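You operate a simulated robot arm through the tools that you are given. There is no shell and no other tool.

You run a simulated robot arm. Do the job below in one go: nothing can be reset, and whatever is moved stays where it is left.

## Task
Press two stopped with no air: open its air valve, set 4 bar, then release and reset the stop.
Fine: air first; wait until the display shows READY; touch no other control.

It is judged by the outcome, as a careful person would: the job done as asked, and still so three seconds after it is handed in. It fails if anything else is knocked over, pushed out of place, dropped, spilled or broken.

## Robot
A 7-joint arm with a two-finger parallel gripper, fixed in place. Base frame: the origin is on the floor under the middle of its stand, x ahead of it, y to its left, z up. Lengths are in mm, angles in rad, forces in N, time in s.
With the tool pointing down near the work surface it reaches from about 240 to 700 mm from the base axis. Its first joint turns from -2.897 to 2.897 rad. Payload 1.57 kg.
Tool frame: the origin (TCP) lies between the finger pads and is the grasp point; the fingertips stand 30 mm ahead of it; z points along the fingers, y is the line along which they close. Largest opening 80 mm; finger width 17, thickness 12; the body of the gripper, 40 by 82 mm, starts 80 mm behind the TCP.
Orientation is told as [roll, pitch, yaw] about the base's x, y, z axes, in that order, counted from this pose: with the fingers straight down and closing along the base's y, the tool's x points along the base's -x, its y along +y and its z along -z.

## Interface
- The arm moves only by the tool apply_moves. Its argument "motion" is a list of rows, each a list of 7 numbers: the turn, a rotation vector about the tool's x, y, z in rad, then the shift along the tool's x, y, z in mm, then the gripper command, from -1 (fully open) to 1 (shut), values between in proportion. In form: [[wx, wy, wz, x, y, z, gripper], ...]. A call has 1 to 20 rows; each row is the pose to reach, as a shift and turn from the pose commanded when the call began, along the tool's axes at that moment. Each row takes 0.2 s and may step no farther than 50 mm and 0.15 rad from the row before; otherwise, or with a gripper value out of range, the whole call is refused. Where a pose cannot be reached the arm comes as near as it can. A force on the tool above 40 N (or 10 N above the force at the start of the call, whichever is more), or a blocked arm, ends the call early, and 0.2 s more pass. Each finger travels about 72 mm/s and halts on what it meets, pressing with about 41 N; the grip force reading is that of the motor and also rises with nothing between the fingers. The clock runs only during rows and for 0.2 s after the last one: add rows that repeat a pose to give the fingers time. It gives the time, the measured TCP pose, the force on the tool (base axes), the opening and the grip force at its end, in the units of the frame above (readings bear some noise), with the torque about the TCP (base axes, N m) and any sound that the robot's microphone picked up.
- Cameras (640 x 400 px; columns grow to the right, rows downward): "scene" is fixed at [213.5, 643.3, 1703.7]; the picture's right is [-0.89, -0.45, 0.00], its down [-0.27, 0.55, -0.79] and it looks along [0.35, -0.71, -0.61] (base axes); focal length 320 px, centre (320, 200). "wrist" rides on the gripper at [72, -7, -122] in the tool frame; the picture's right is [0.09, 1.00, 0.00], its down [-0.84, 0.08, -0.54] and it looks along [-0.54, 0.05, 0.84] (tool axes); focal length 238 px, centre (320, 200). There is no depth. A picture from a camera that has moved, and an enlarged one, comes with that camera's place and axes in the base frame and with its lens. The place of the scene camera against the robot may be out by one fixed shift of up to 18 mm in any direction.
- camera(camera): a new picture of that camera. It takes no simulated time.
- move_column(by): slides the trunk up (or, below 0, down) by that many mm; the arm rides with it, the base frame stays. It gives what a move gives, with no picture.
- close_up(camera, box): a new picture of the part [left, top, right, bottom] of that camera's present view, enlarged. It takes no simulated time.
- job_done(): hands the job in; it is judged then, once.

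Nothing tells you positions but the pictures and the camera data. Unless the task says otherwise, let go and move clear before handing in.

The tools are called after "Request:" as a command line: name --pt "numbers of a row" for each row, then --argument value for the rest, lists and objects as JSON in quotes. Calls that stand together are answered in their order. apply_moves: Moves the arm, as the interface text tells. Its arguments: {"type":"object","properties":{"motion":{"type":"array","items":{"type":"array","items":{"type":"number"}}}},"required":["motion"]} The other tools are called the same way: move_column (by) moves the trunk up or down; camera (camera) takes a picture; close_up (camera, box) takes an enlarged picture of a part of a camera's view; job_done () hands the job in.

At the start:

```text
t: 0.0
position: [377.7, 160.2, 1336.9]
orientation: [-0.001, 0.001, -0.003]
ft_force: [0.3, 0.2, 0.2]
wrist_torque: [0.02, -0.01, 0.0]
opening: 80.2
gripper_force: 0.2
trunk travel left (down, up): [-50.0, 65.0]
```

scene: 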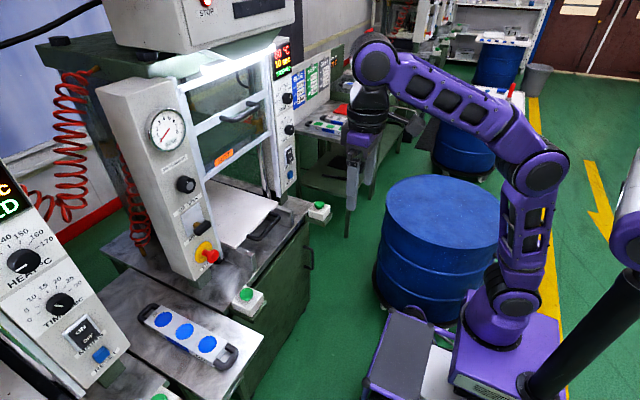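
wrist: 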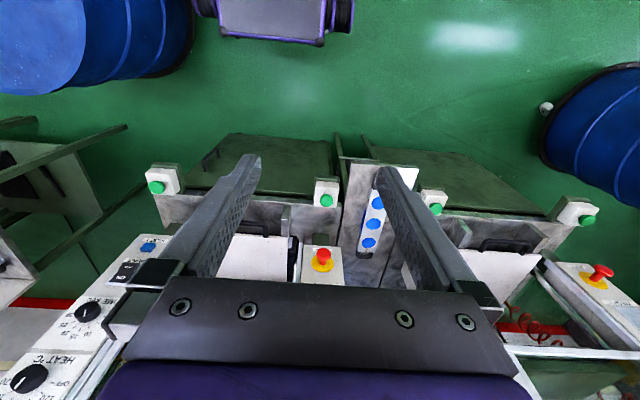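

I see a heat press with a gauge column (gauge, black knob, valve, red mushroom stop) and neighbouring presses. I'll look closer first to identify which is press two and where its controls are.

Request:
close_up --camera "scene" --box '[90, 70, 250, 290]'

Request:
close_up --camera "scene" --box '[240, 20, 360, 220]'

Request:
close_up --camera "scene" --box '[0, 150, 260, 400]'

Request:
close_up --camera "wrist" --box '[0, 140, 640, 400]'

```text
1.82 times, centred on (170, 180) of scene
camera zoom: at [213.5, 643.3, 1703.7], right [-0.89, -0.45, 0.0], down [-0.27, 0.55, -0.79], along [0.35, -0.71, -0.61], focal length 582 px, centre (593, 236)
```

zoom: 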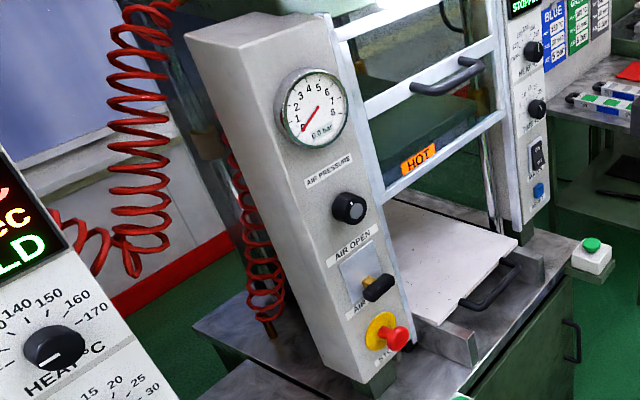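

```text
2.00 times, centred on (300, 120) of scene
camera zoom: at [213.5, 643.3, 1703.7], right [-0.89, -0.45, 0.0], down [-0.27, 0.55, -0.79], along [0.35, -0.71, -0.61], focal length 640 px, centre (360, 360)
```

zoom: 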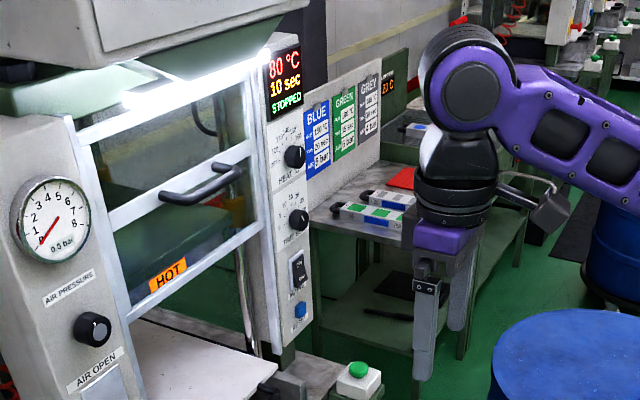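

```text
1.60 times, centred on (130, 275) of scene
camera zoom: at [213.5, 643.3, 1703.7], right [-0.89, -0.45, 0.0], down [-0.27, 0.55, -0.79], along [0.35, -0.71, -0.61], focal length 512 px, centre (624, 80)
```

zoom: 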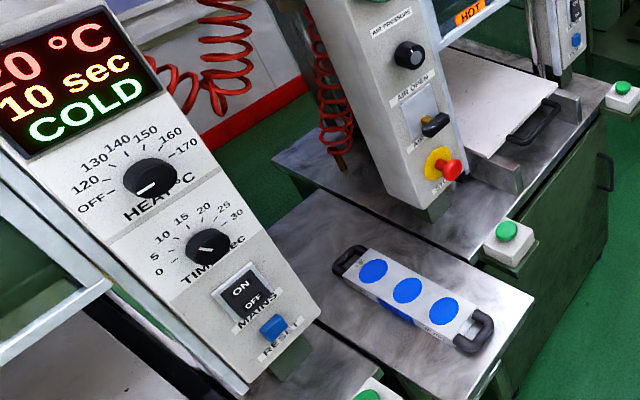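

```text
1.00 times, centred on (320, 270) of wrist (not enlarged: the box is as wide or as high as the picture)
camera zoom: at [305.9, 154.3, 1460.7], right [-0.09, 1.0, 0.0], down [0.84, 0.08, 0.54], along [0.54, 0.05, -0.84], focal length 238 px, centre (320, 130)
```

zoom: 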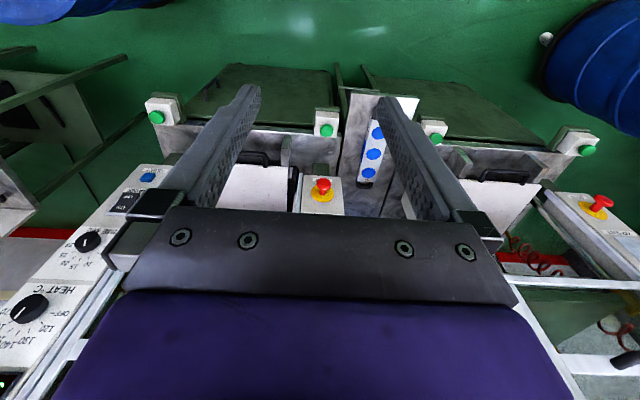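

The middle press shows STOPPED at 0 bar; its left column carries the gauge, pressure knob, air valve and red stop, and its blue RESET sits on the right column under the display. I'll tilt the tool up to face the panel and get a better view.

Request:
apply_moves --pt "0 -0.12 0 -5 0 0 -1" --pt "0 -0.24 0 -10 0 0 -1" --pt "0 -0.36 0 -15 0 0 -1" --pt "0 -0.48 0 -20 0 0 -1" --pt "0 -0.6 0 -25 0 0 -1" --pt "0 -0.7 0 -30 0 0 -1"

Request:
camera --camera "wrist"

Request:
camera --camera "scene"

```text
t: 1.4
position: [409.4, 162.8, 1337.0]
orientation: [-0.001, -0.701, 0.003]
ft_force: [0.0, 0.0, -0.1]
wrist_torque: [-0.01, 0.0, 0.0]
opening: 80.0
gripper_force: 0.0
trunk travel left (down, up): [-50.0, 65.0]
```

```text
taken
camera wrist: at [275.3, 155.5, 1385.1], right [-0.07, 1.0, -0.06], down [0.29, 0.08, 0.95], along [0.95, 0.05, -0.29], focal length 238 px, centre (320, 200)
```

wrist: 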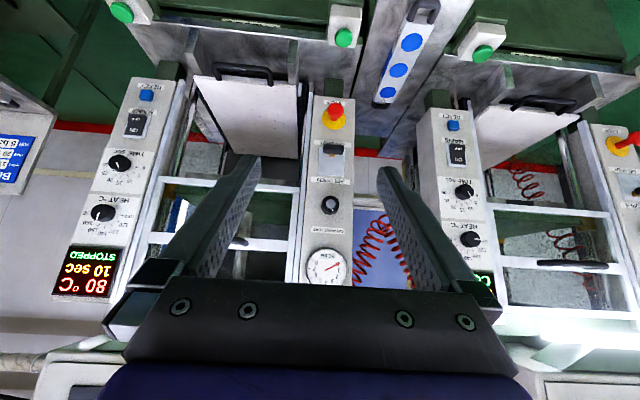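

```text
taken
```

scene: 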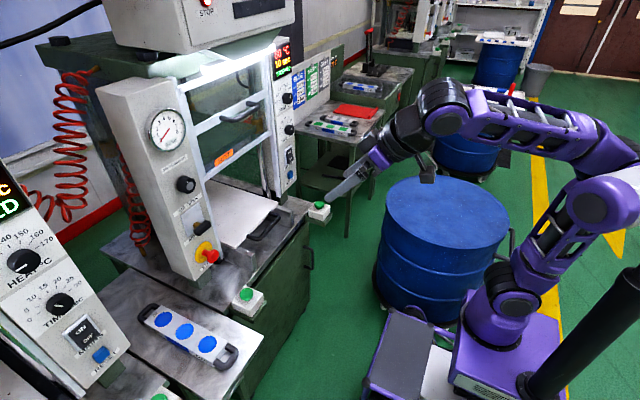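

The view now shows press two's whole front upside down: gauge, knob, valve and stop on the column ahead, and display plus RESET on the column to the left of the picture. I'll enlarge these.

Request:
close_up --camera "wrist" --box '[280, 85, 380, 185]'

Request:
close_up --camera "wrist" --box '[280, 175, 380, 295]'

Request:
close_up --camera "wrist" --box '[60, 70, 200, 180]'

Request:
close_up --camera "scene" --box '[160, 160, 240, 280]'

Request:
close_up --camera "scene" --box '[140, 95, 200, 155]'

Request:
close_up --camera "scene" --box '[260, 30, 350, 180]'

```text
4.00 times, centred on (330, 135) of wrist
camera zoom: at [275.3, 155.5, 1385.1], right [-0.07, 1.0, -0.06], down [0.29, 0.08, 0.95], along [0.95, 0.05, -0.29], focal length 953 px, centre (280, 460)
```

zoom: 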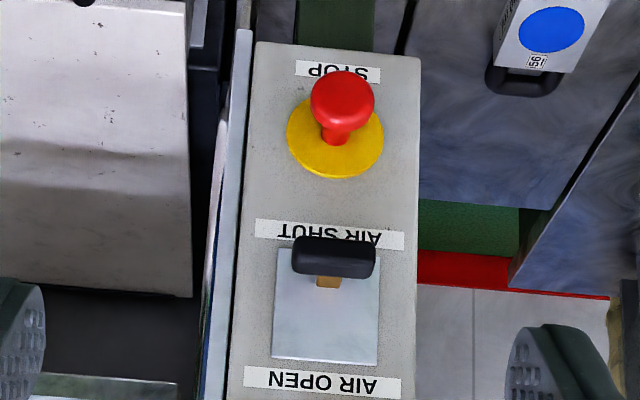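

```text
3.33 times, centred on (330, 235) of wrist
camera zoom: at [275.3, 155.5, 1385.1], right [-0.07, 1.0, -0.06], down [0.29, 0.08, 0.95], along [0.95, 0.05, -0.29], focal length 794 px, centre (287, 83)
```

zoom: 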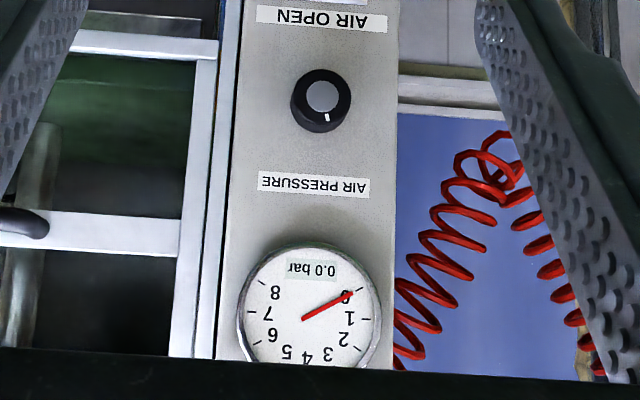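

```text
3.64 times, centred on (130, 125) of wrist
camera zoom: at [275.3, 155.5, 1385.1], right [-0.07, 1.0, -0.06], down [0.29, 0.08, 0.95], along [0.95, 0.05, -0.29], focal length 867 px, centre (1011, 473)
```

zoom: 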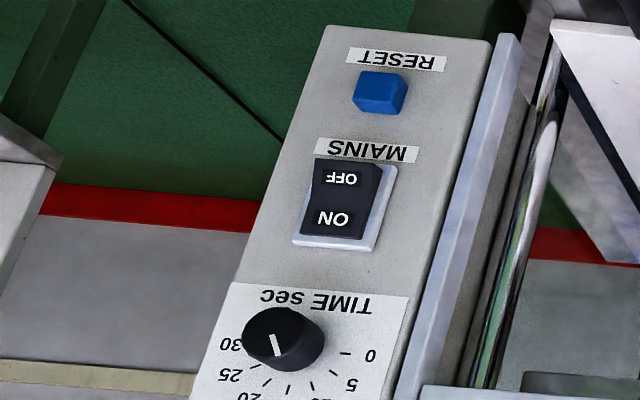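

```text
3.33 times, centred on (200, 220) of scene
camera zoom: at [213.5, 643.3, 1703.7], right [-0.89, -0.45, 0.0], down [-0.27, 0.55, -0.79], along [0.35, -0.71, -0.61], focal length 1067 px, centre (720, 133)
```

zoom: 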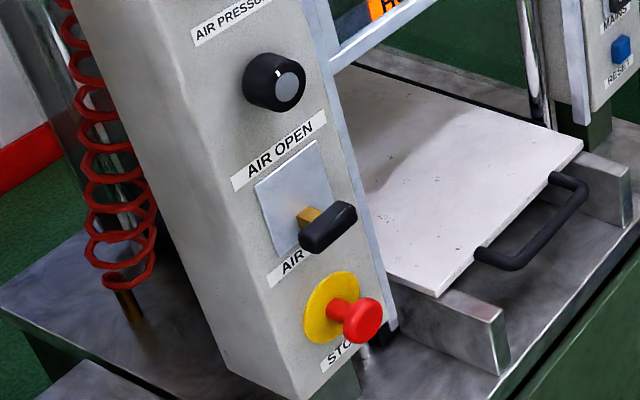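

```text
6.67 times, centred on (170, 125) of scene
camera zoom: at [213.5, 643.3, 1703.7], right [-0.89, -0.45, 0.0], down [-0.27, 0.55, -0.79], along [0.35, -0.71, -0.61], focal length 2134 px, centre (1320, 700)
```

zoom: 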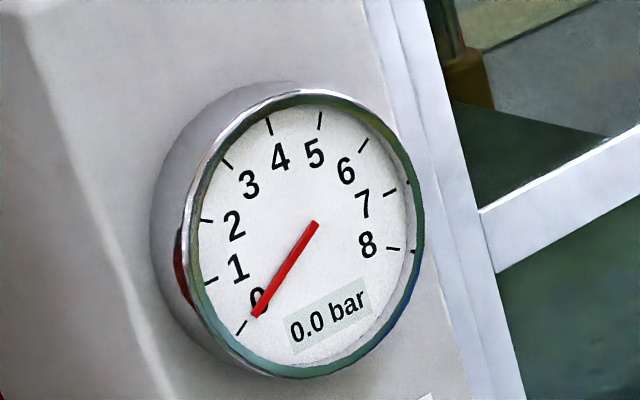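

```text
2.67 times, centred on (305, 105) of scene
camera zoom: at [213.5, 643.3, 1703.7], right [-0.89, -0.45, 0.0], down [-0.27, 0.55, -0.79], along [0.35, -0.71, -0.61], focal length 854 px, centre (360, 453)
```

zoom: 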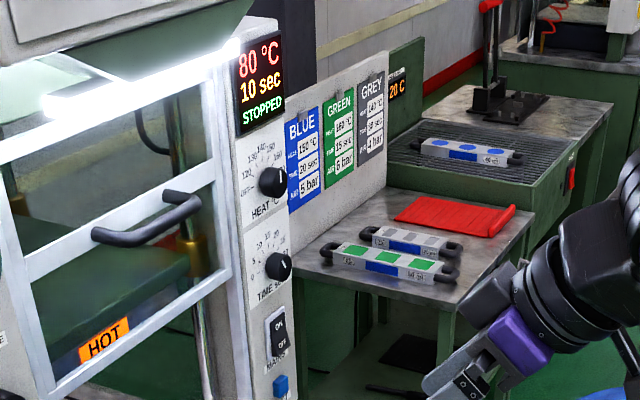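

The valve is a lever lying toward AIR SHUT with AIR OPEN above it; the knob mark points up and the gauge reads 0.0 bar. I'll move closer, facing the panel, to fix the positions better.

Request:
apply_moves --pt "0 -0.05 0 -4 8 34 -1" --pt "0 -0.1 0 -9 16 67 -1" --pt "0 -0.15 0 -13 25 101 -1" --pt "0 -0.2 0 -18 33 135 -1" --pt "0 -0.25 0 -22 41 168 -1" --pt "0 -0.3 0 -26.7 49.2 201.8 -1"

Request:
camera --camera "wrist"

Request:
camera --camera "scene"

```text
t: 2.8
position: [560.0, 213.2, 1199.9]
orientation: [0.003, -1.002, -0.002]
ft_force: [-0.6, -0.6, 0.5]
wrist_torque: [-0.03, -0.01, 0.01]
opening: 80.0
gripper_force: 0.1
trunk travel left (down, up): [-50.0, 65.0]
```

```text
taken
camera wrist: at [418.7, 207.4, 1205.6], right [-0.05, 1.0, -0.08], down [-0.01, 0.08, 1.0], along [1.0, 0.05, 0.0], focal length 238 px, centre (320, 200)
```

wrist: 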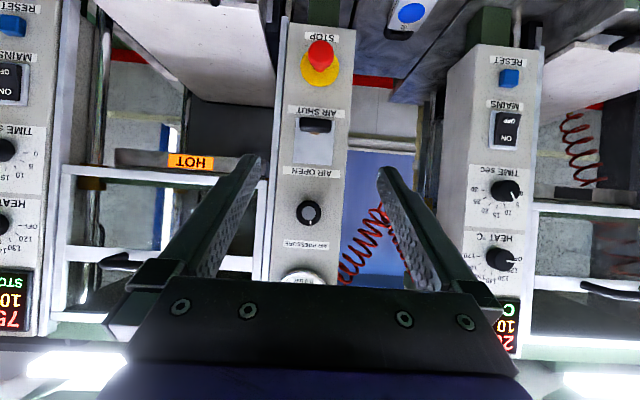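

```text
taken
```

scene: 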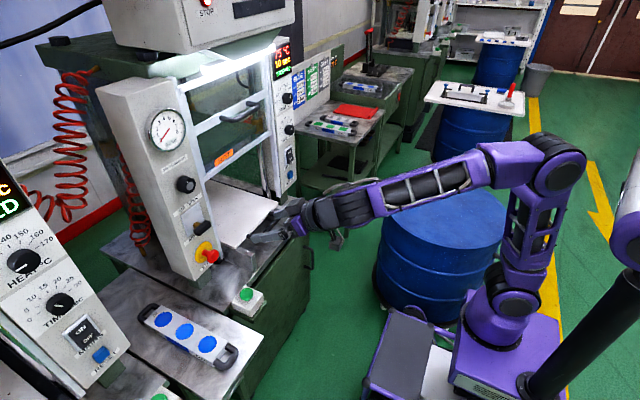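

I'm now facing the column almost squarely, with the stop, valve and knob in view. I'll enlarge for measurement.

Request:
close_up --camera "wrist" --box '[260, 20, 380, 100]'

Request:
close_up --camera "wrist" --box '[260, 95, 380, 175]'

Request:
close_up --camera "wrist" --box '[250, 170, 370, 290]'

Request:
close_up --camera "wrist" --box '[0, 0, 60, 120]'

Request:
close_up --camera "scene" --box '[180, 180, 240, 270]'

Request:
close_up --camera "scene" --box '[265, 30, 305, 190]'

```text
5.00 times, centred on (320, 60) of wrist
camera zoom: at [418.7, 207.4, 1205.6], right [-0.05, 1.0, -0.08], down [-0.01, 0.08, 1.0], along [1.0, 0.05, 0.0], focal length 1192 px, centre (320, 900)
```

zoom: 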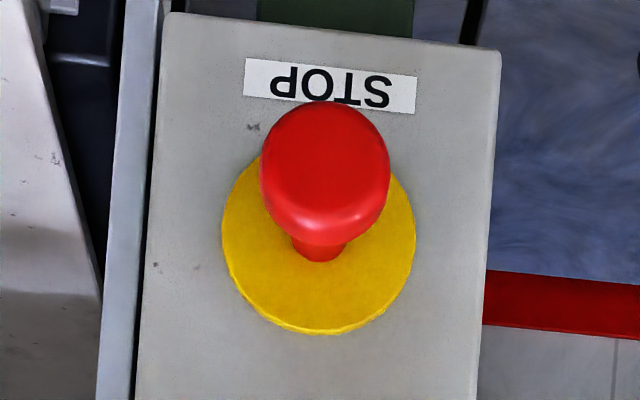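

```text
5.00 times, centred on (320, 135) of wrist
camera zoom: at [418.7, 207.4, 1205.6], right [-0.05, 1.0, -0.08], down [-0.01, 0.08, 1.0], along [1.0, 0.05, 0.0], focal length 1192 px, centre (320, 525)
```

zoom: 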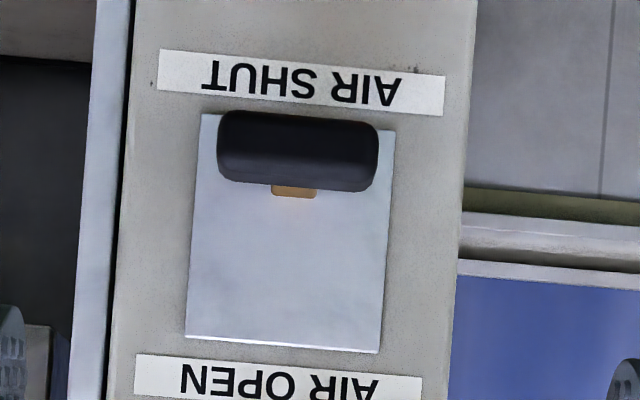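

```text
3.33 times, centred on (310, 230) of wrist
camera zoom: at [418.7, 207.4, 1205.6], right [-0.05, 1.0, -0.08], down [-0.01, 0.08, 1.0], along [1.0, 0.05, 0.0], focal length 794 px, centre (353, 100)
```

zoom: 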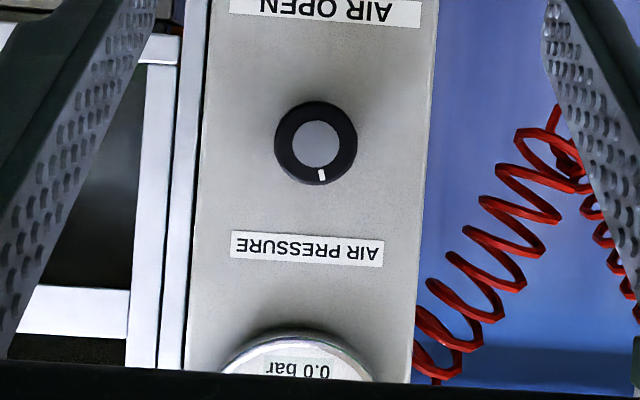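

```text
3.33 times, centred on (30, 60) of wrist
camera zoom: at [418.7, 207.4, 1205.6], right [-0.05, 1.0, -0.08], down [-0.01, 0.08, 1.0], along [1.0, 0.05, 0.0], focal length 794 px, centre (1287, 667)
```

zoom: 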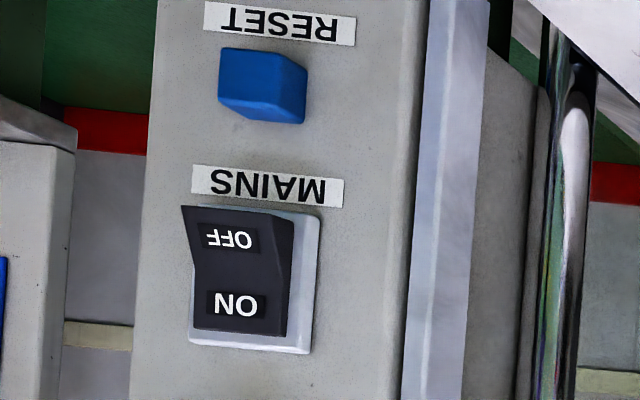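

```text
4.44 times, centred on (210, 225) of scene
camera zoom: at [213.5, 643.3, 1703.7], right [-0.89, -0.45, 0.0], down [-0.27, 0.55, -0.79], along [0.35, -0.71, -0.61], focal length 1423 px, centre (809, 89)
```

zoom: 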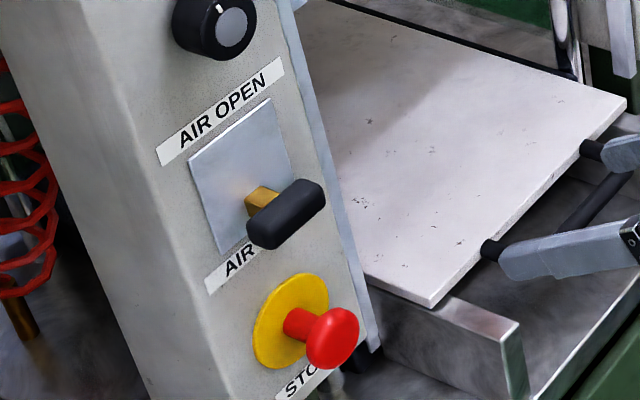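

```text
2.50 times, centred on (285, 110) of scene
camera zoom: at [213.5, 643.3, 1703.7], right [-0.89, -0.45, 0.0], down [-0.27, 0.55, -0.79], along [0.35, -0.71, -0.61], focal length 800 px, centre (408, 425)
```

zoom: 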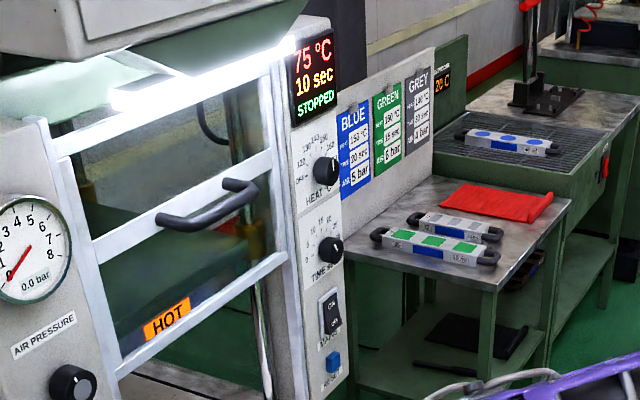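

From several views I place the panel face at x≈838, knob at (808, 210, 1228), valve handle at (809, 210, 1085) and stop head at (787, 209, 977). I'll close the fingers and level the tool in front of the gap just below the valve handle.

Request:
apply_moves --pt "0 -0.095 0 8.5 -0.5 33 1" --pt "0 -0.19 0 17 -1 66 1" --pt "0 -0.285 0 25.5 -1.5 99 1" --pt "0 -0.38 0 34 -2 132 1" --pt "0 -0.475 0 42.5 -2.5 165 1" --pt "0 -0.569 0 51 -3 198.8 1"

Request:
camera --camera "wrist"

Request:
camera --camera "scene"

Request:
close_up --camera "scene" --box '[160, 170, 280, 290]'

```text
t: 4.2
position: [699.7, 210.1, 1046.9]
orientation: [2.012, -1.568, -2.011]
ft_force: [-0.4, -1.3, 0.9]
wrist_torque: [0.0, -0.01, 0.0]
opening: 0.1
gripper_force: 21.4
trunk travel left (down, up): [-50.0, 65.0]
```

```text
taken
camera wrist: at [577.9, 203.8, 976.1], right [0.0, 1.0, -0.09], down [-0.54, 0.08, 0.84], along [0.84, 0.05, 0.54], focal length 238 px, centre (320, 200)
```

wrist: 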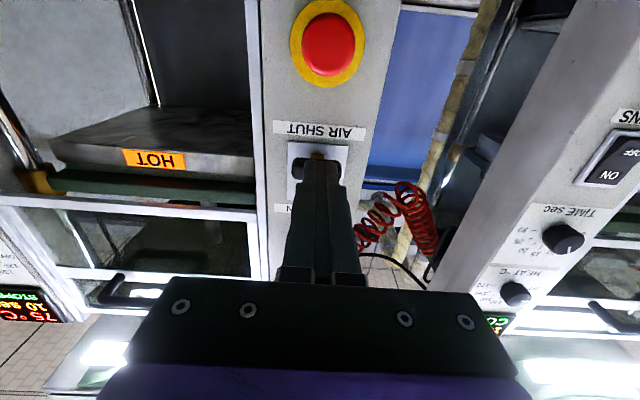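

```text
taken
```

scene: 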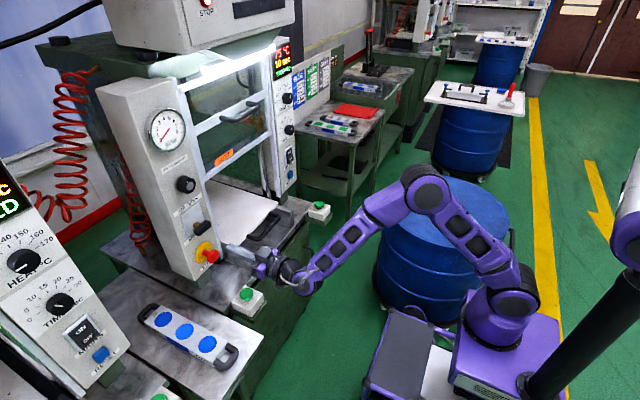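

```text
3.33 times, centred on (220, 230) of scene
camera zoom: at [213.5, 643.3, 1703.7], right [-0.89, -0.45, 0.0], down [-0.27, 0.55, -0.79], along [0.35, -0.71, -0.61], focal length 1067 px, centre (653, 100)
```

zoom: 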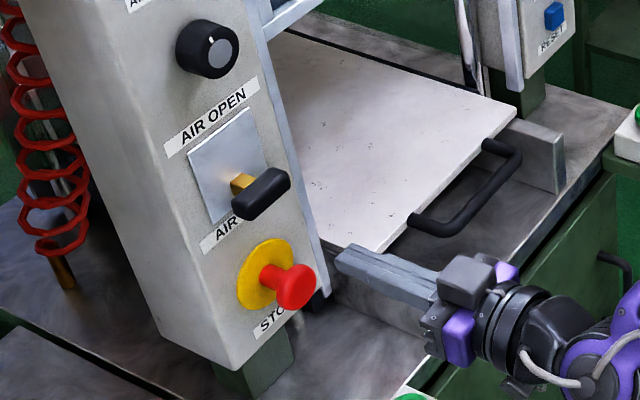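

The closed fingers are level in front of the gap under the handle. I'll zoom to check clearance before going in.

Request:
close_up --camera "wrist" --box '[260, 110, 380, 210]'

Request:
close_up --camera "wrist" --box '[280, 0, 380, 100]'

```text
4.00 times, centred on (320, 160) of wrist
camera zoom: at [577.9, 203.8, 976.1], right [0.0, 1.0, -0.09], down [-0.54, 0.08, 0.84], along [0.84, 0.05, 0.54], focal length 953 px, centre (320, 360)
```

zoom: 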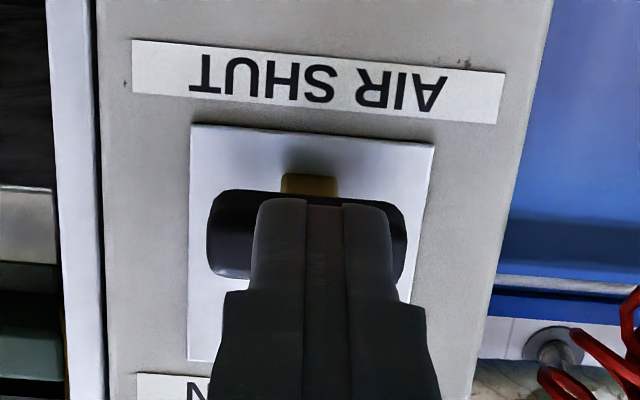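

```text
4.00 times, centred on (330, 50) of wrist
camera zoom: at [577.9, 203.8, 976.1], right [0.0, 1.0, -0.09], down [-0.54, 0.08, 0.84], along [0.84, 0.05, 0.54], focal length 953 px, centre (280, 800)
```

zoom: 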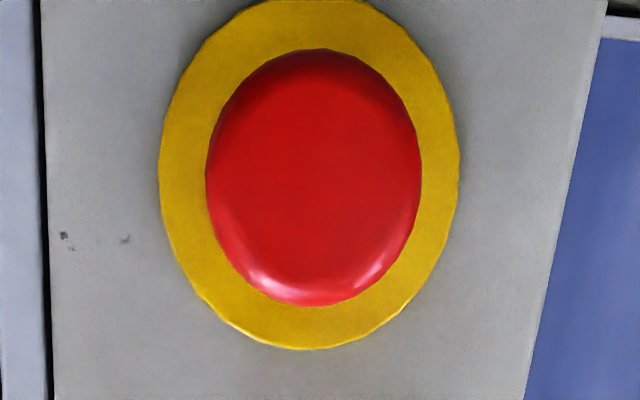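

Clearance looks good: handle underside is near z≈1073 and the finger tops at ≈1056. I'll slide forward under the handle.

Request:
apply_moves --pt "0 0 0 0 0 30 1" --pt "0 0 0 0 0 55 1" --pt "0 0 0 0 0 75 1" --pt "0 0 0 0 0 87 1"

Request:
close_up --camera "wrist" --box '[240, 50, 400, 200]'

Request:
close_up --camera "scene" --box '[160, 170, 280, 290]'

```text
t: 5.2
position: [784.2, 207.1, 1047.9]
orientation: [0.132, -1.57, -0.134]
ft_force: [0.1, -0.4, -0.7]
wrist_torque: [0.02, -0.05, -0.03]
opening: 0.0
gripper_force: 21.2
trunk travel left (down, up): [-50.0, 65.0]
```

```text
2.67 times, centred on (320, 125) of wrist
camera zoom: at [663.2, 200.8, 977.9], right [0.0, 1.0, -0.09], down [-0.54, 0.08, 0.84], along [0.84, 0.05, 0.54], focal length 636 px, centre (320, 400)
```

zoom: 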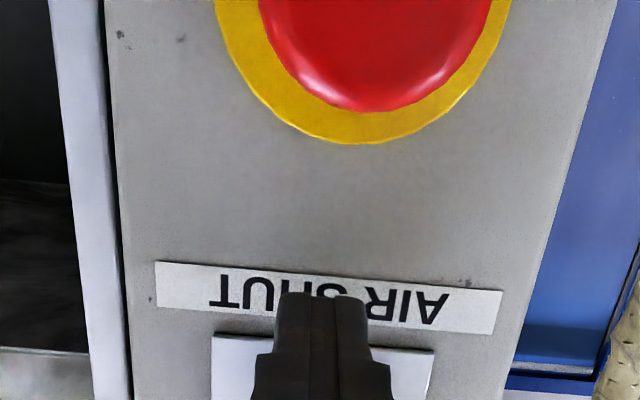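

```text
3.33 times, centred on (220, 230) of scene
camera zoom: at [213.5, 643.3, 1703.7], right [-0.89, -0.45, 0.0], down [-0.27, 0.55, -0.79], along [0.35, -0.71, -0.61], focal length 1067 px, centre (653, 100)
```

zoom: 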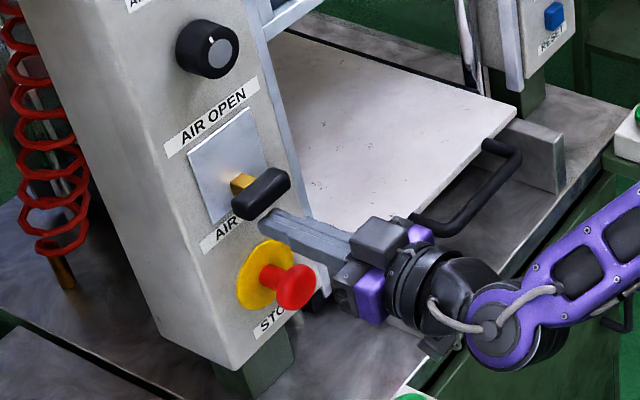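

The fingertips are under the handle. I'll push it upward slowly and watch force and sound.

Request:
apply_moves --pt "0 0 0 -8 0 0 1" --pt "0 0 0 -14 0 0 1" --pt "0 0 0 -19 0 0 1" --pt "0 0 0 -24 0 0 1" --pt "0 0 0 -29 0 0 1" --pt "0 0 0 -34 0 0 1"

Request:
close_up --camera "wrist" --box '[240, 50, 400, 200]'

Request:
close_up --camera "scene" --box '[130, 90, 290, 290]'

```text
t: 6.6
position: [784.3, 207.5, 1085.8]
orientation: [0.339, -1.57, -0.341]
ft_force: [0.6, -0.8, -0.1]
wrist_torque: [0.01, 0.01, 0.02]
opening: 0.0
gripper_force: 21.2
trunk travel left (down, up): [-50.0, 65.0]
```

```text
2.67 times, centred on (320, 125) of wrist
camera zoom: at [662.3, 201.5, 1015.1], right [0.0, 1.0, -0.09], down [-0.54, 0.08, 0.84], along [0.84, 0.05, 0.54], focal length 636 px, centre (320, 400)
```

zoom: 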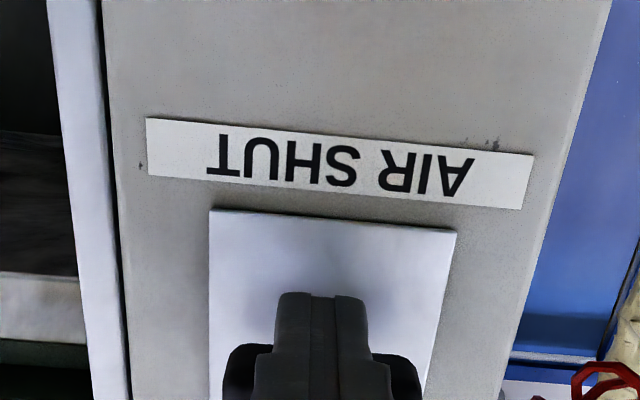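

```text
2.00 times, centred on (210, 190) of scene
camera zoom: at [213.5, 643.3, 1703.7], right [-0.89, -0.45, 0.0], down [-0.27, 0.55, -0.79], along [0.35, -0.71, -0.61], focal length 640 px, centre (540, 220)
```

zoom: 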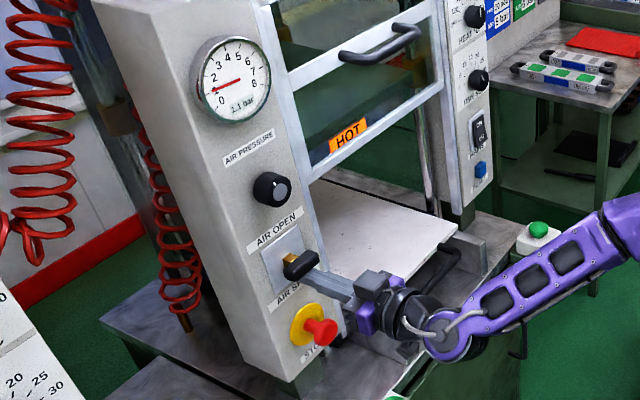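

The handle moved up and the gauge now reads about 1.1 bar. I'll check whether the valve is fully at AIR OPEN.

Request:
close_up --camera "scene" --box '[180, 180, 240, 260]'

Request:
close_up --camera "scene" --box '[140, 95, 200, 155]'

Request:
close_up --camera "wrist" --box '[260, 90, 380, 250]'

```text
5.00 times, centred on (210, 220) of scene
camera zoom: at [213.5, 643.3, 1703.7], right [-0.89, -0.45, 0.0], down [-0.27, 0.55, -0.79], along [0.35, -0.71, -0.61], focal length 1601 px, centre (870, 100)
```

zoom: 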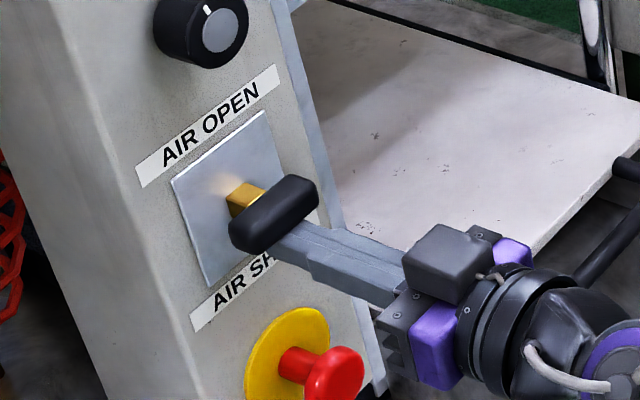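

```text
6.67 times, centred on (170, 125) of scene
camera zoom: at [213.5, 643.3, 1703.7], right [-0.89, -0.45, 0.0], down [-0.27, 0.55, -0.79], along [0.35, -0.71, -0.61], focal length 2134 px, centre (1320, 700)
```

zoom: 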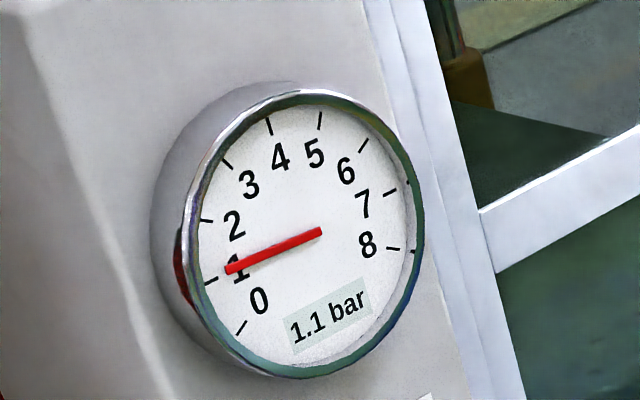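

```text
2.50 times, centred on (320, 170) of wrist
camera zoom: at [662.3, 201.5, 1015.1], right [0.0, 1.0, -0.09], down [-0.54, 0.08, 0.84], along [0.84, 0.05, 0.54], focal length 596 px, centre (320, 275)
```

zoom: 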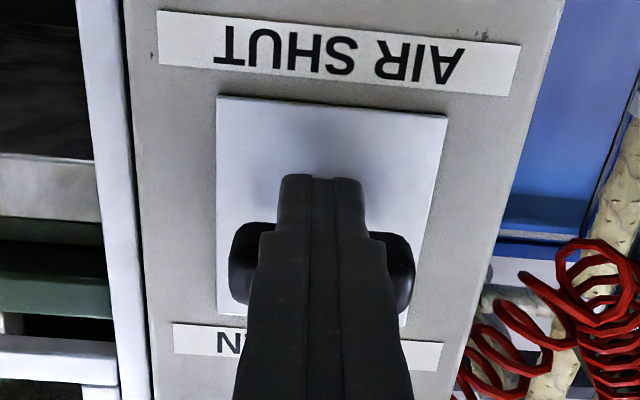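

The handle is only halfway up its plate, so I'll continue pushing up toward AIR OPEN.

Request:
apply_moves --pt "0 0 0 -4 0 0 1" --pt "0 0 0 -8 0 0 1" --pt "0 0 0 -12 0 0 1" --pt "0 0 0 -16 0 0 1" --pt "0 0 0 -20 0 0 1"

Request:
close_up --camera "scene" --box '[180, 180, 240, 260]'

Request:
close_up --camera "scene" --box '[140, 95, 200, 155]'

Request:
close_up --camera "wrist" --box '[260, 90, 380, 250]'

```text
t: 7.8
position: [782.8, 206.5, 1103.2]
orientation: [-0.071, -1.57, 0.071]
ft_force: [0.6, 0.5, 0.2]
wrist_torque: [0.03, 0.01, 0.03]
opening: 0.0
gripper_force: 21.2
trunk travel left (down, up): [-50.0, 65.0]
```

```text
5.00 times, centred on (210, 220) of scene
camera zoom: at [213.5, 643.3, 1703.7], right [-0.89, -0.45, 0.0], down [-0.27, 0.55, -0.79], along [0.35, -0.71, -0.61], focal length 1601 px, centre (870, 100)
```

zoom: 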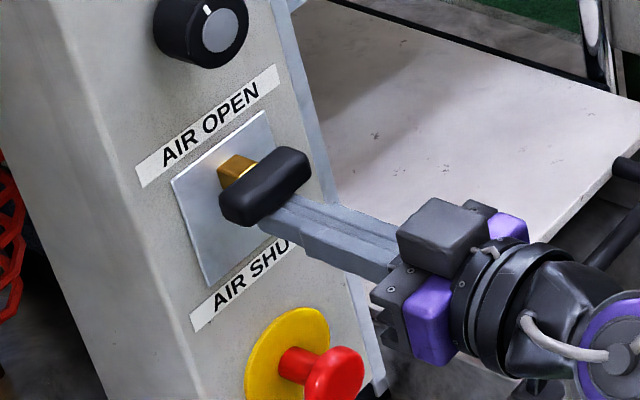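

```text
6.67 times, centred on (170, 125) of scene
camera zoom: at [213.5, 643.3, 1703.7], right [-0.89, -0.45, 0.0], down [-0.27, 0.55, -0.79], along [0.35, -0.71, -0.61], focal length 2134 px, centre (1320, 700)
```

zoom: 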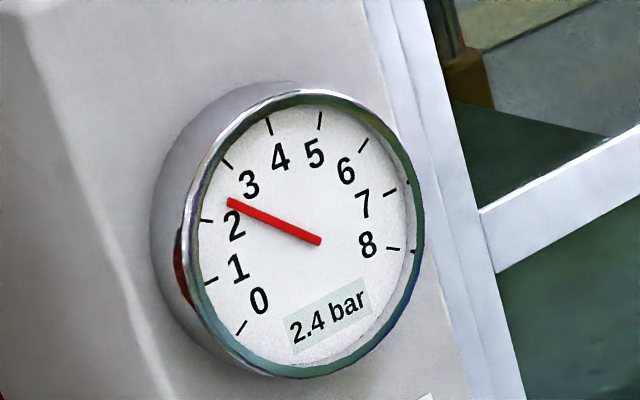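

```text
2.50 times, centred on (320, 170) of wrist
camera zoom: at [662.4, 200.9, 1032.9], right [0.0, 1.0, -0.09], down [-0.54, 0.08, 0.84], along [0.84, 0.05, 0.54], focal length 596 px, centre (320, 275)
```

zoom: 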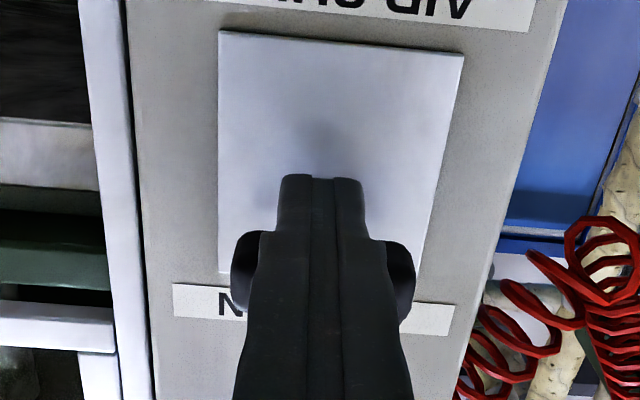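

The handle is nearly at AIR OPEN and the pressure is 2.4 bar. I'll push a bit more to find the end stop.

Request:
apply_moves --pt "0 0 0 -3 0 0 1" --pt "0 0 0 -6 0 0 1" --pt "0 0 0 -9 0 0 1" --pt "0 0 0 -12 0 0 1"

Request:
close_up --camera "scene" --box '[180, 180, 240, 260]'

Request:
close_up --camera "scene" --box '[140, 95, 200, 155]'

```text
t: 8.8
position: [784.6, 207.5, 1108.4]
orientation: [-0.052, -1.556, 0.051]
ft_force: [-8.5, -2.1, -28.4]
wrist_torque: [0.0, 0.27, -0.14]
opening: 0.0
gripper_force: 21.1
trunk travel left (down, up): [-50.0, 65.0]
```

```text
5.00 times, centred on (210, 220) of scene
camera zoom: at [213.5, 643.3, 1703.7], right [-0.89, -0.45, 0.0], down [-0.27, 0.55, -0.79], along [0.35, -0.71, -0.61], focal length 1601 px, centre (870, 100)
```

zoom: 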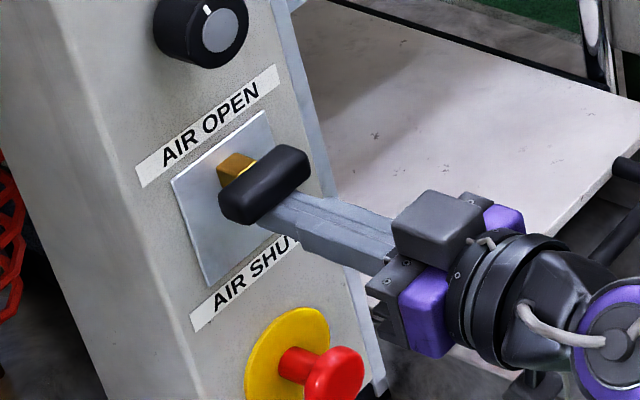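

```text
6.67 times, centred on (170, 125) of scene
camera zoom: at [213.5, 643.3, 1703.7], right [-0.89, -0.45, 0.0], down [-0.27, 0.55, -0.79], along [0.35, -0.71, -0.61], focal length 2134 px, centre (1320, 700)
```

zoom: 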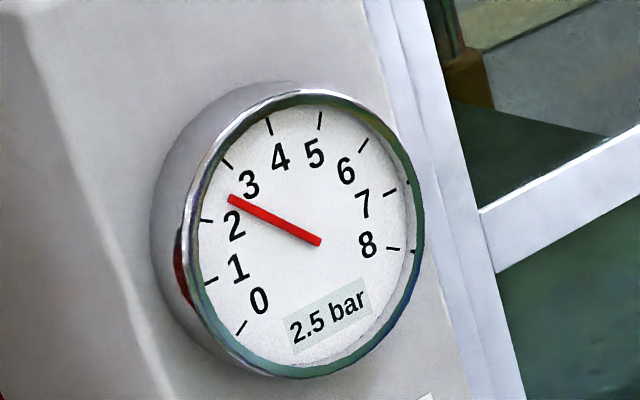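

The valve is at its upper end stop (28 N resistance) and the gauge reads 2.5 bar. I'll ease off, back away, and line up with the pressure knob with the fingers open.

Request:
apply_moves --pt "0 0 0 10 0 0 1" --pt "0 0 0 20 0 0 1" --pt "0 0 0 20 0 -40 1" --pt "0 0 0 20 0 -85 1" --pt "0 0 0 -20 2 -85 0.5" --pt "0 0 0 -60 2 -85 0" --pt "0 0 0 -90 2 -85 -0.6" --pt "0 0 0 -112 2 -85 -0.6" --pt "0 0 0 -112 2 -85 -0.6"

Request:
camera --camera "wrist"

Request:
close_up --camera "scene" --box '[130, 90, 290, 290]'

Request:
close_up --camera "scene" --box '[140, 95, 200, 155]'

```text
t: 10.8
position: [700.5, 206.2, 1227.7]
orientation: [0.087, -1.57, -0.087]
ft_force: [-0.4, -0.2, 0.4]
wrist_torque: [0.01, 0.0, 0.0]
opening: 64.2
gripper_force: 0.1
trunk travel left (down, up): [-50.0, 65.0]
```

```text
taken
camera wrist: at [578.7, 201.2, 1157.6], right [0.0, 1.0, -0.09], down [-0.54, 0.08, 0.84], along [0.84, 0.05, 0.54], focal length 238 px, centre (320, 200)
```

wrist: 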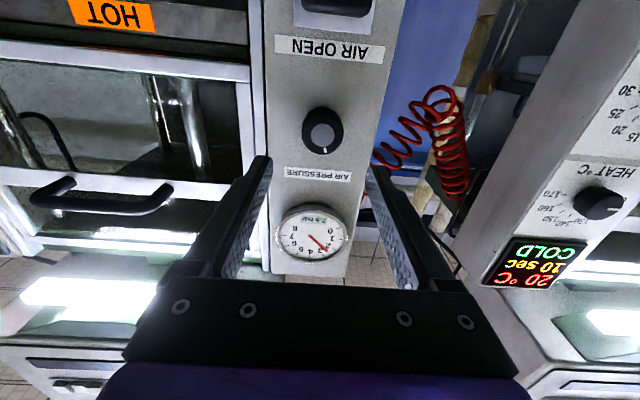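

```text
2.00 times, centred on (210, 190) of scene
camera zoom: at [213.5, 643.3, 1703.7], right [-0.89, -0.45, 0.0], down [-0.27, 0.55, -0.79], along [0.35, -0.71, -0.61], focal length 640 px, centre (540, 220)
```

zoom: 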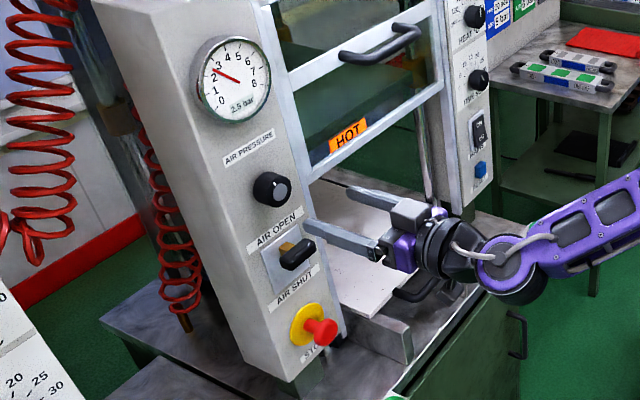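

```text
6.67 times, centred on (170, 125) of scene
camera zoom: at [213.5, 643.3, 1703.7], right [-0.89, -0.45, 0.0], down [-0.27, 0.55, -0.79], along [0.35, -0.71, -0.61], focal length 2134 px, centre (1320, 700)
```

zoom: 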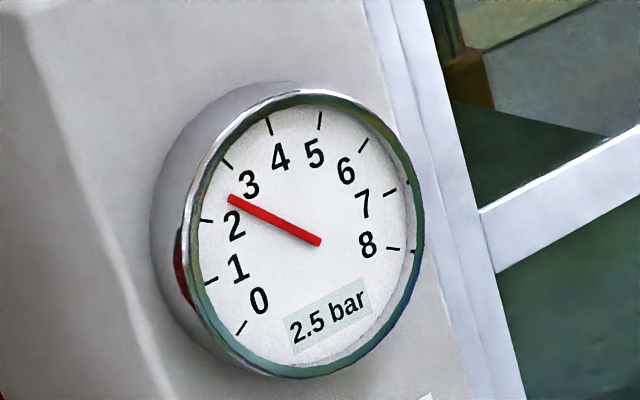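

The gauge holds at 2.5 bar and the valve stays open. I'll measure the knob precisely before gripping it.

Request:
close_up --camera "wrist" --box '[270, 90, 370, 170]'

Request:
close_up --camera "scene" --box '[170, 165, 230, 205]'

```text
5.00 times, centred on (320, 130) of wrist
camera zoom: at [578.7, 201.2, 1157.6], right [0.0, 1.0, -0.09], down [-0.54, 0.08, 0.84], along [0.84, 0.05, 0.54], focal length 1192 px, centre (320, 550)
```

zoom: 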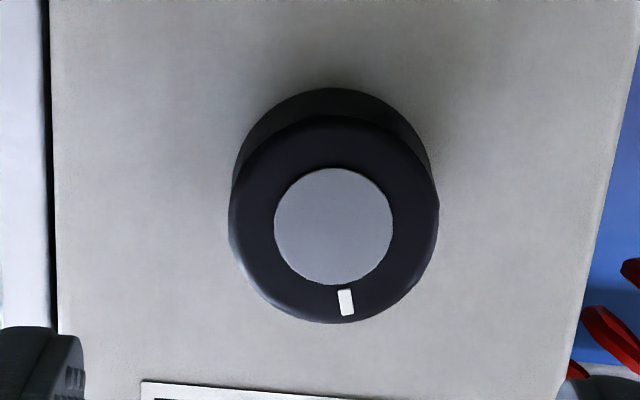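

```text
10.00 times, centred on (200, 185) of scene
camera zoom: at [213.5, 643.3, 1703.7], right [-0.89, -0.45, 0.0], down [-0.27, 0.55, -0.79], along [0.35, -0.71, -0.61], focal length 3202 px, centre (1520, 350)
```

zoom: 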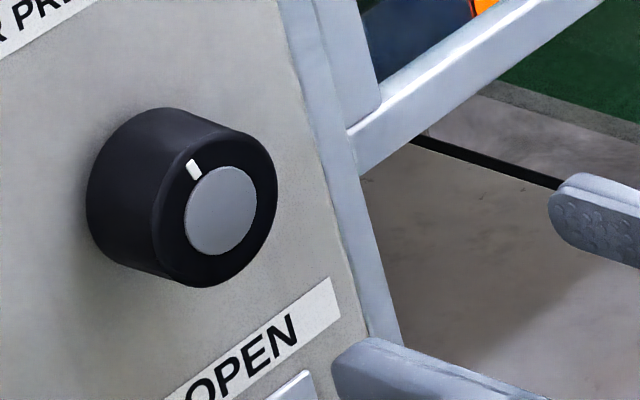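

The knob axis is at about (y 210, z 1229) with its face at x≈809, and it's about 41 mm across. I'll advance with open fingers around it without touching the panel.

Request:
apply_moves --pt "0 0 0 0 2 30 -0.6" --pt "0 0 0 0 2 60 -0.6" --pt "0 0 0 0 2 80 -0.6" --pt "0 0 0 0 2 95 -0.6"

Request:
camera --camera "wrist"

Request:
close_up --camera "scene" --box '[150, 140, 250, 220]'

```text
t: 11.8
position: [796.9, 209.9, 1228.4]
orientation: [-0.148, -1.568, 0.144]
ft_force: [-0.3, -0.4, 0.3]
wrist_torque: [-0.01, 0.02, -0.03]
opening: 63.8
gripper_force: 0.0
trunk travel left (down, up): [-50.0, 65.0]
```

```text
taken
camera wrist: at [674.5, 203.2, 1157.7], right [0.0, 1.0, -0.09], down [-0.54, 0.08, 0.84], along [0.84, 0.05, 0.54], focal length 238 px, centre (320, 200)
```

wrist: 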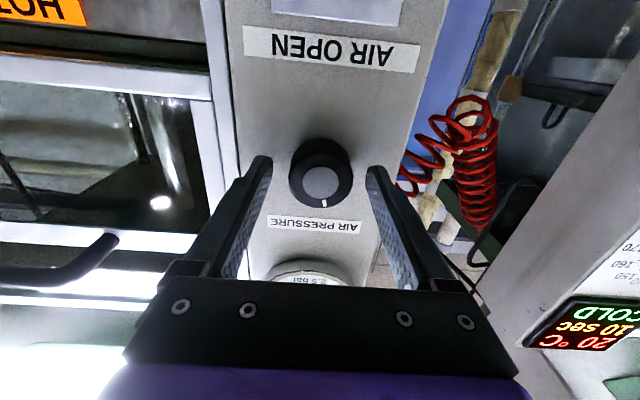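

```text
5.00 times, centred on (200, 180) of scene
camera zoom: at [213.5, 643.3, 1703.7], right [-0.89, -0.45, 0.0], down [-0.27, 0.55, -0.79], along [0.35, -0.71, -0.61], focal length 1601 px, centre (920, 300)
```

zoom: 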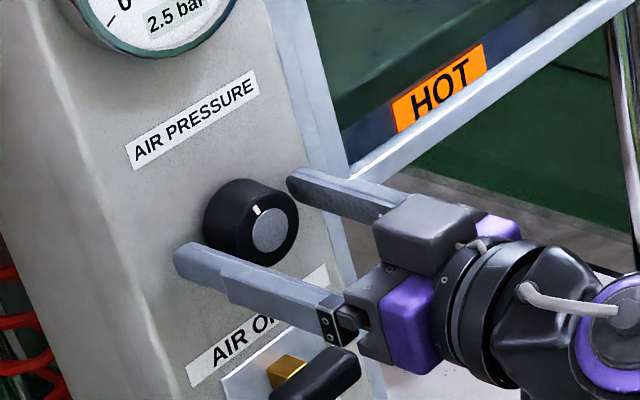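

The fingers straddle the knob. I'll close on it and then turn it a little clockwise as a test.

Request:
apply_moves --pt "0 0 0 0 0 0 0.2" --pt "0 0 0 0 0 0 1" --pt "0 0 0 0 0 0 1"

Request:
camera --camera "wrist"

```text
t: 12.6
position: [796.9, 209.6, 1228.7]
orientation: [0.017, -1.568, -0.017]
ft_force: [5.2, 3.4, 1.0]
wrist_torque: [-0.02, -0.02, 0.21]
opening: 41.3
gripper_force: 45.4
trunk travel left (down, up): [-50.0, 65.0]
```

```text
taken
camera wrist: at [674.6, 203.5, 1157.6], right [0.0, 1.0, -0.09], down [-0.54, 0.08, 0.84], along [0.84, 0.05, 0.54], focal length 238 px, centre (320, 200)
```

wrist: 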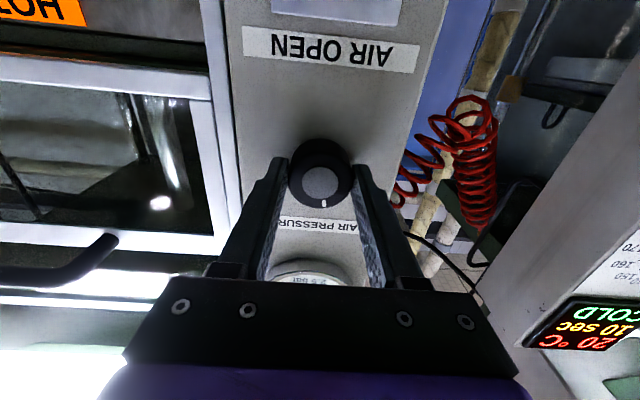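

Gripped at 41 mm. I'll turn clockwise (positive about the tool axis) by about 0.3 rad and read the gauge.

Request:
apply_moves --pt "0 0 0.08 0 0 0 1" --pt "0 0 0.16 0 0 0 1" --pt "0 0 0.24 0 0 0 1" --pt "0 0 0.3 0 0 0 1" --pt "0 0 0.3 0 0 0 1"

Request:
close_up --camera "scene" --box '[140, 95, 200, 155]'

Request:
close_up --camera "scene" --box '[150, 140, 250, 220]'

```text
t: 13.8
position: [795.5, 209.4, 1228.5]
orientation: [1.566, -1.271, -1.566]
ft_force: [18.1, 3.9, 7.6]
wrist_torque: [0.0, -0.2, -0.01]
opening: 41.1
gripper_force: 44.8
trunk travel left (down, up): [-50.0, 65.0]
```

```text
6.67 times, centred on (170, 125) of scene
camera zoom: at [213.5, 643.3, 1703.7], right [-0.89, -0.45, 0.0], down [-0.27, 0.55, -0.79], along [0.35, -0.71, -0.61], focal length 2134 px, centre (1320, 700)
```

zoom: 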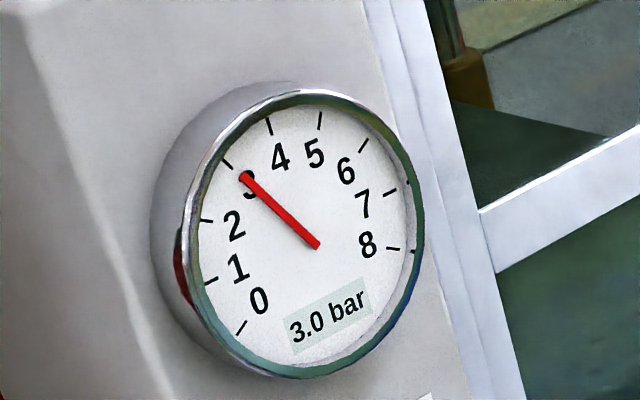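

```text
5.00 times, centred on (200, 180) of scene
camera zoom: at [213.5, 643.3, 1703.7], right [-0.89, -0.45, 0.0], down [-0.27, 0.55, -0.79], along [0.35, -0.71, -0.61], focal length 1601 px, centre (920, 300)
```

zoom: 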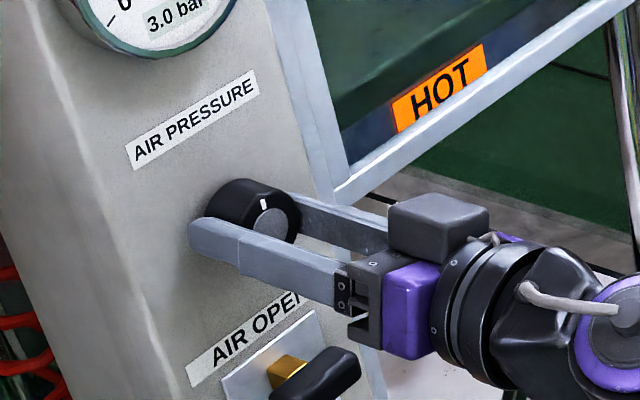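

Clockwise raises it: 3.0 bar after 0.3 rad. I'll turn a further 0.4 rad and re-read.

Request:
apply_moves --pt "0 0 0.1 0 0 0 1" --pt "0 0 0.2 0 0 0 1" --pt "0 0 0.3 0 0 0 1" --pt "0 0 0.4 0 0 0 1" --pt "0 0 0.4 0 0 0 1"

Request:
close_up --camera "scene" --box '[140, 95, 200, 155]'

Request:
close_up --camera "scene" --box '[150, 140, 250, 220]'

```text
t: 15.0
position: [796.4, 209.2, 1229.4]
orientation: [1.569, -0.869, -1.573]
ft_force: [23.1, 0.3, 11.1]
wrist_torque: [0.0, -0.47, -0.07]
opening: 41.7
gripper_force: 44.8
trunk travel left (down, up): [-50.0, 65.0]
```

```text
6.67 times, centred on (170, 125) of scene
camera zoom: at [213.5, 643.3, 1703.7], right [-0.89, -0.45, 0.0], down [-0.27, 0.55, -0.79], along [0.35, -0.71, -0.61], focal length 2134 px, centre (1320, 700)
```

zoom: 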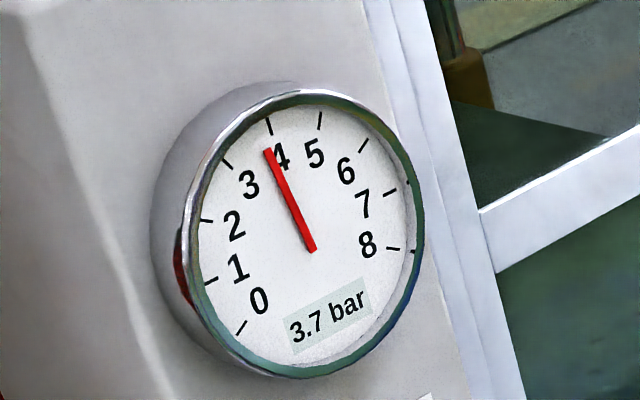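

```text
5.00 times, centred on (200, 180) of scene
camera zoom: at [213.5, 643.3, 1703.7], right [-0.89, -0.45, 0.0], down [-0.27, 0.55, -0.79], along [0.35, -0.71, -0.61], focal length 1601 px, centre (920, 300)
```

zoom: 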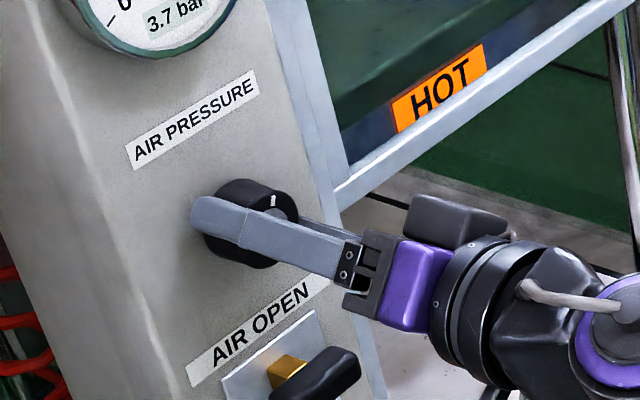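

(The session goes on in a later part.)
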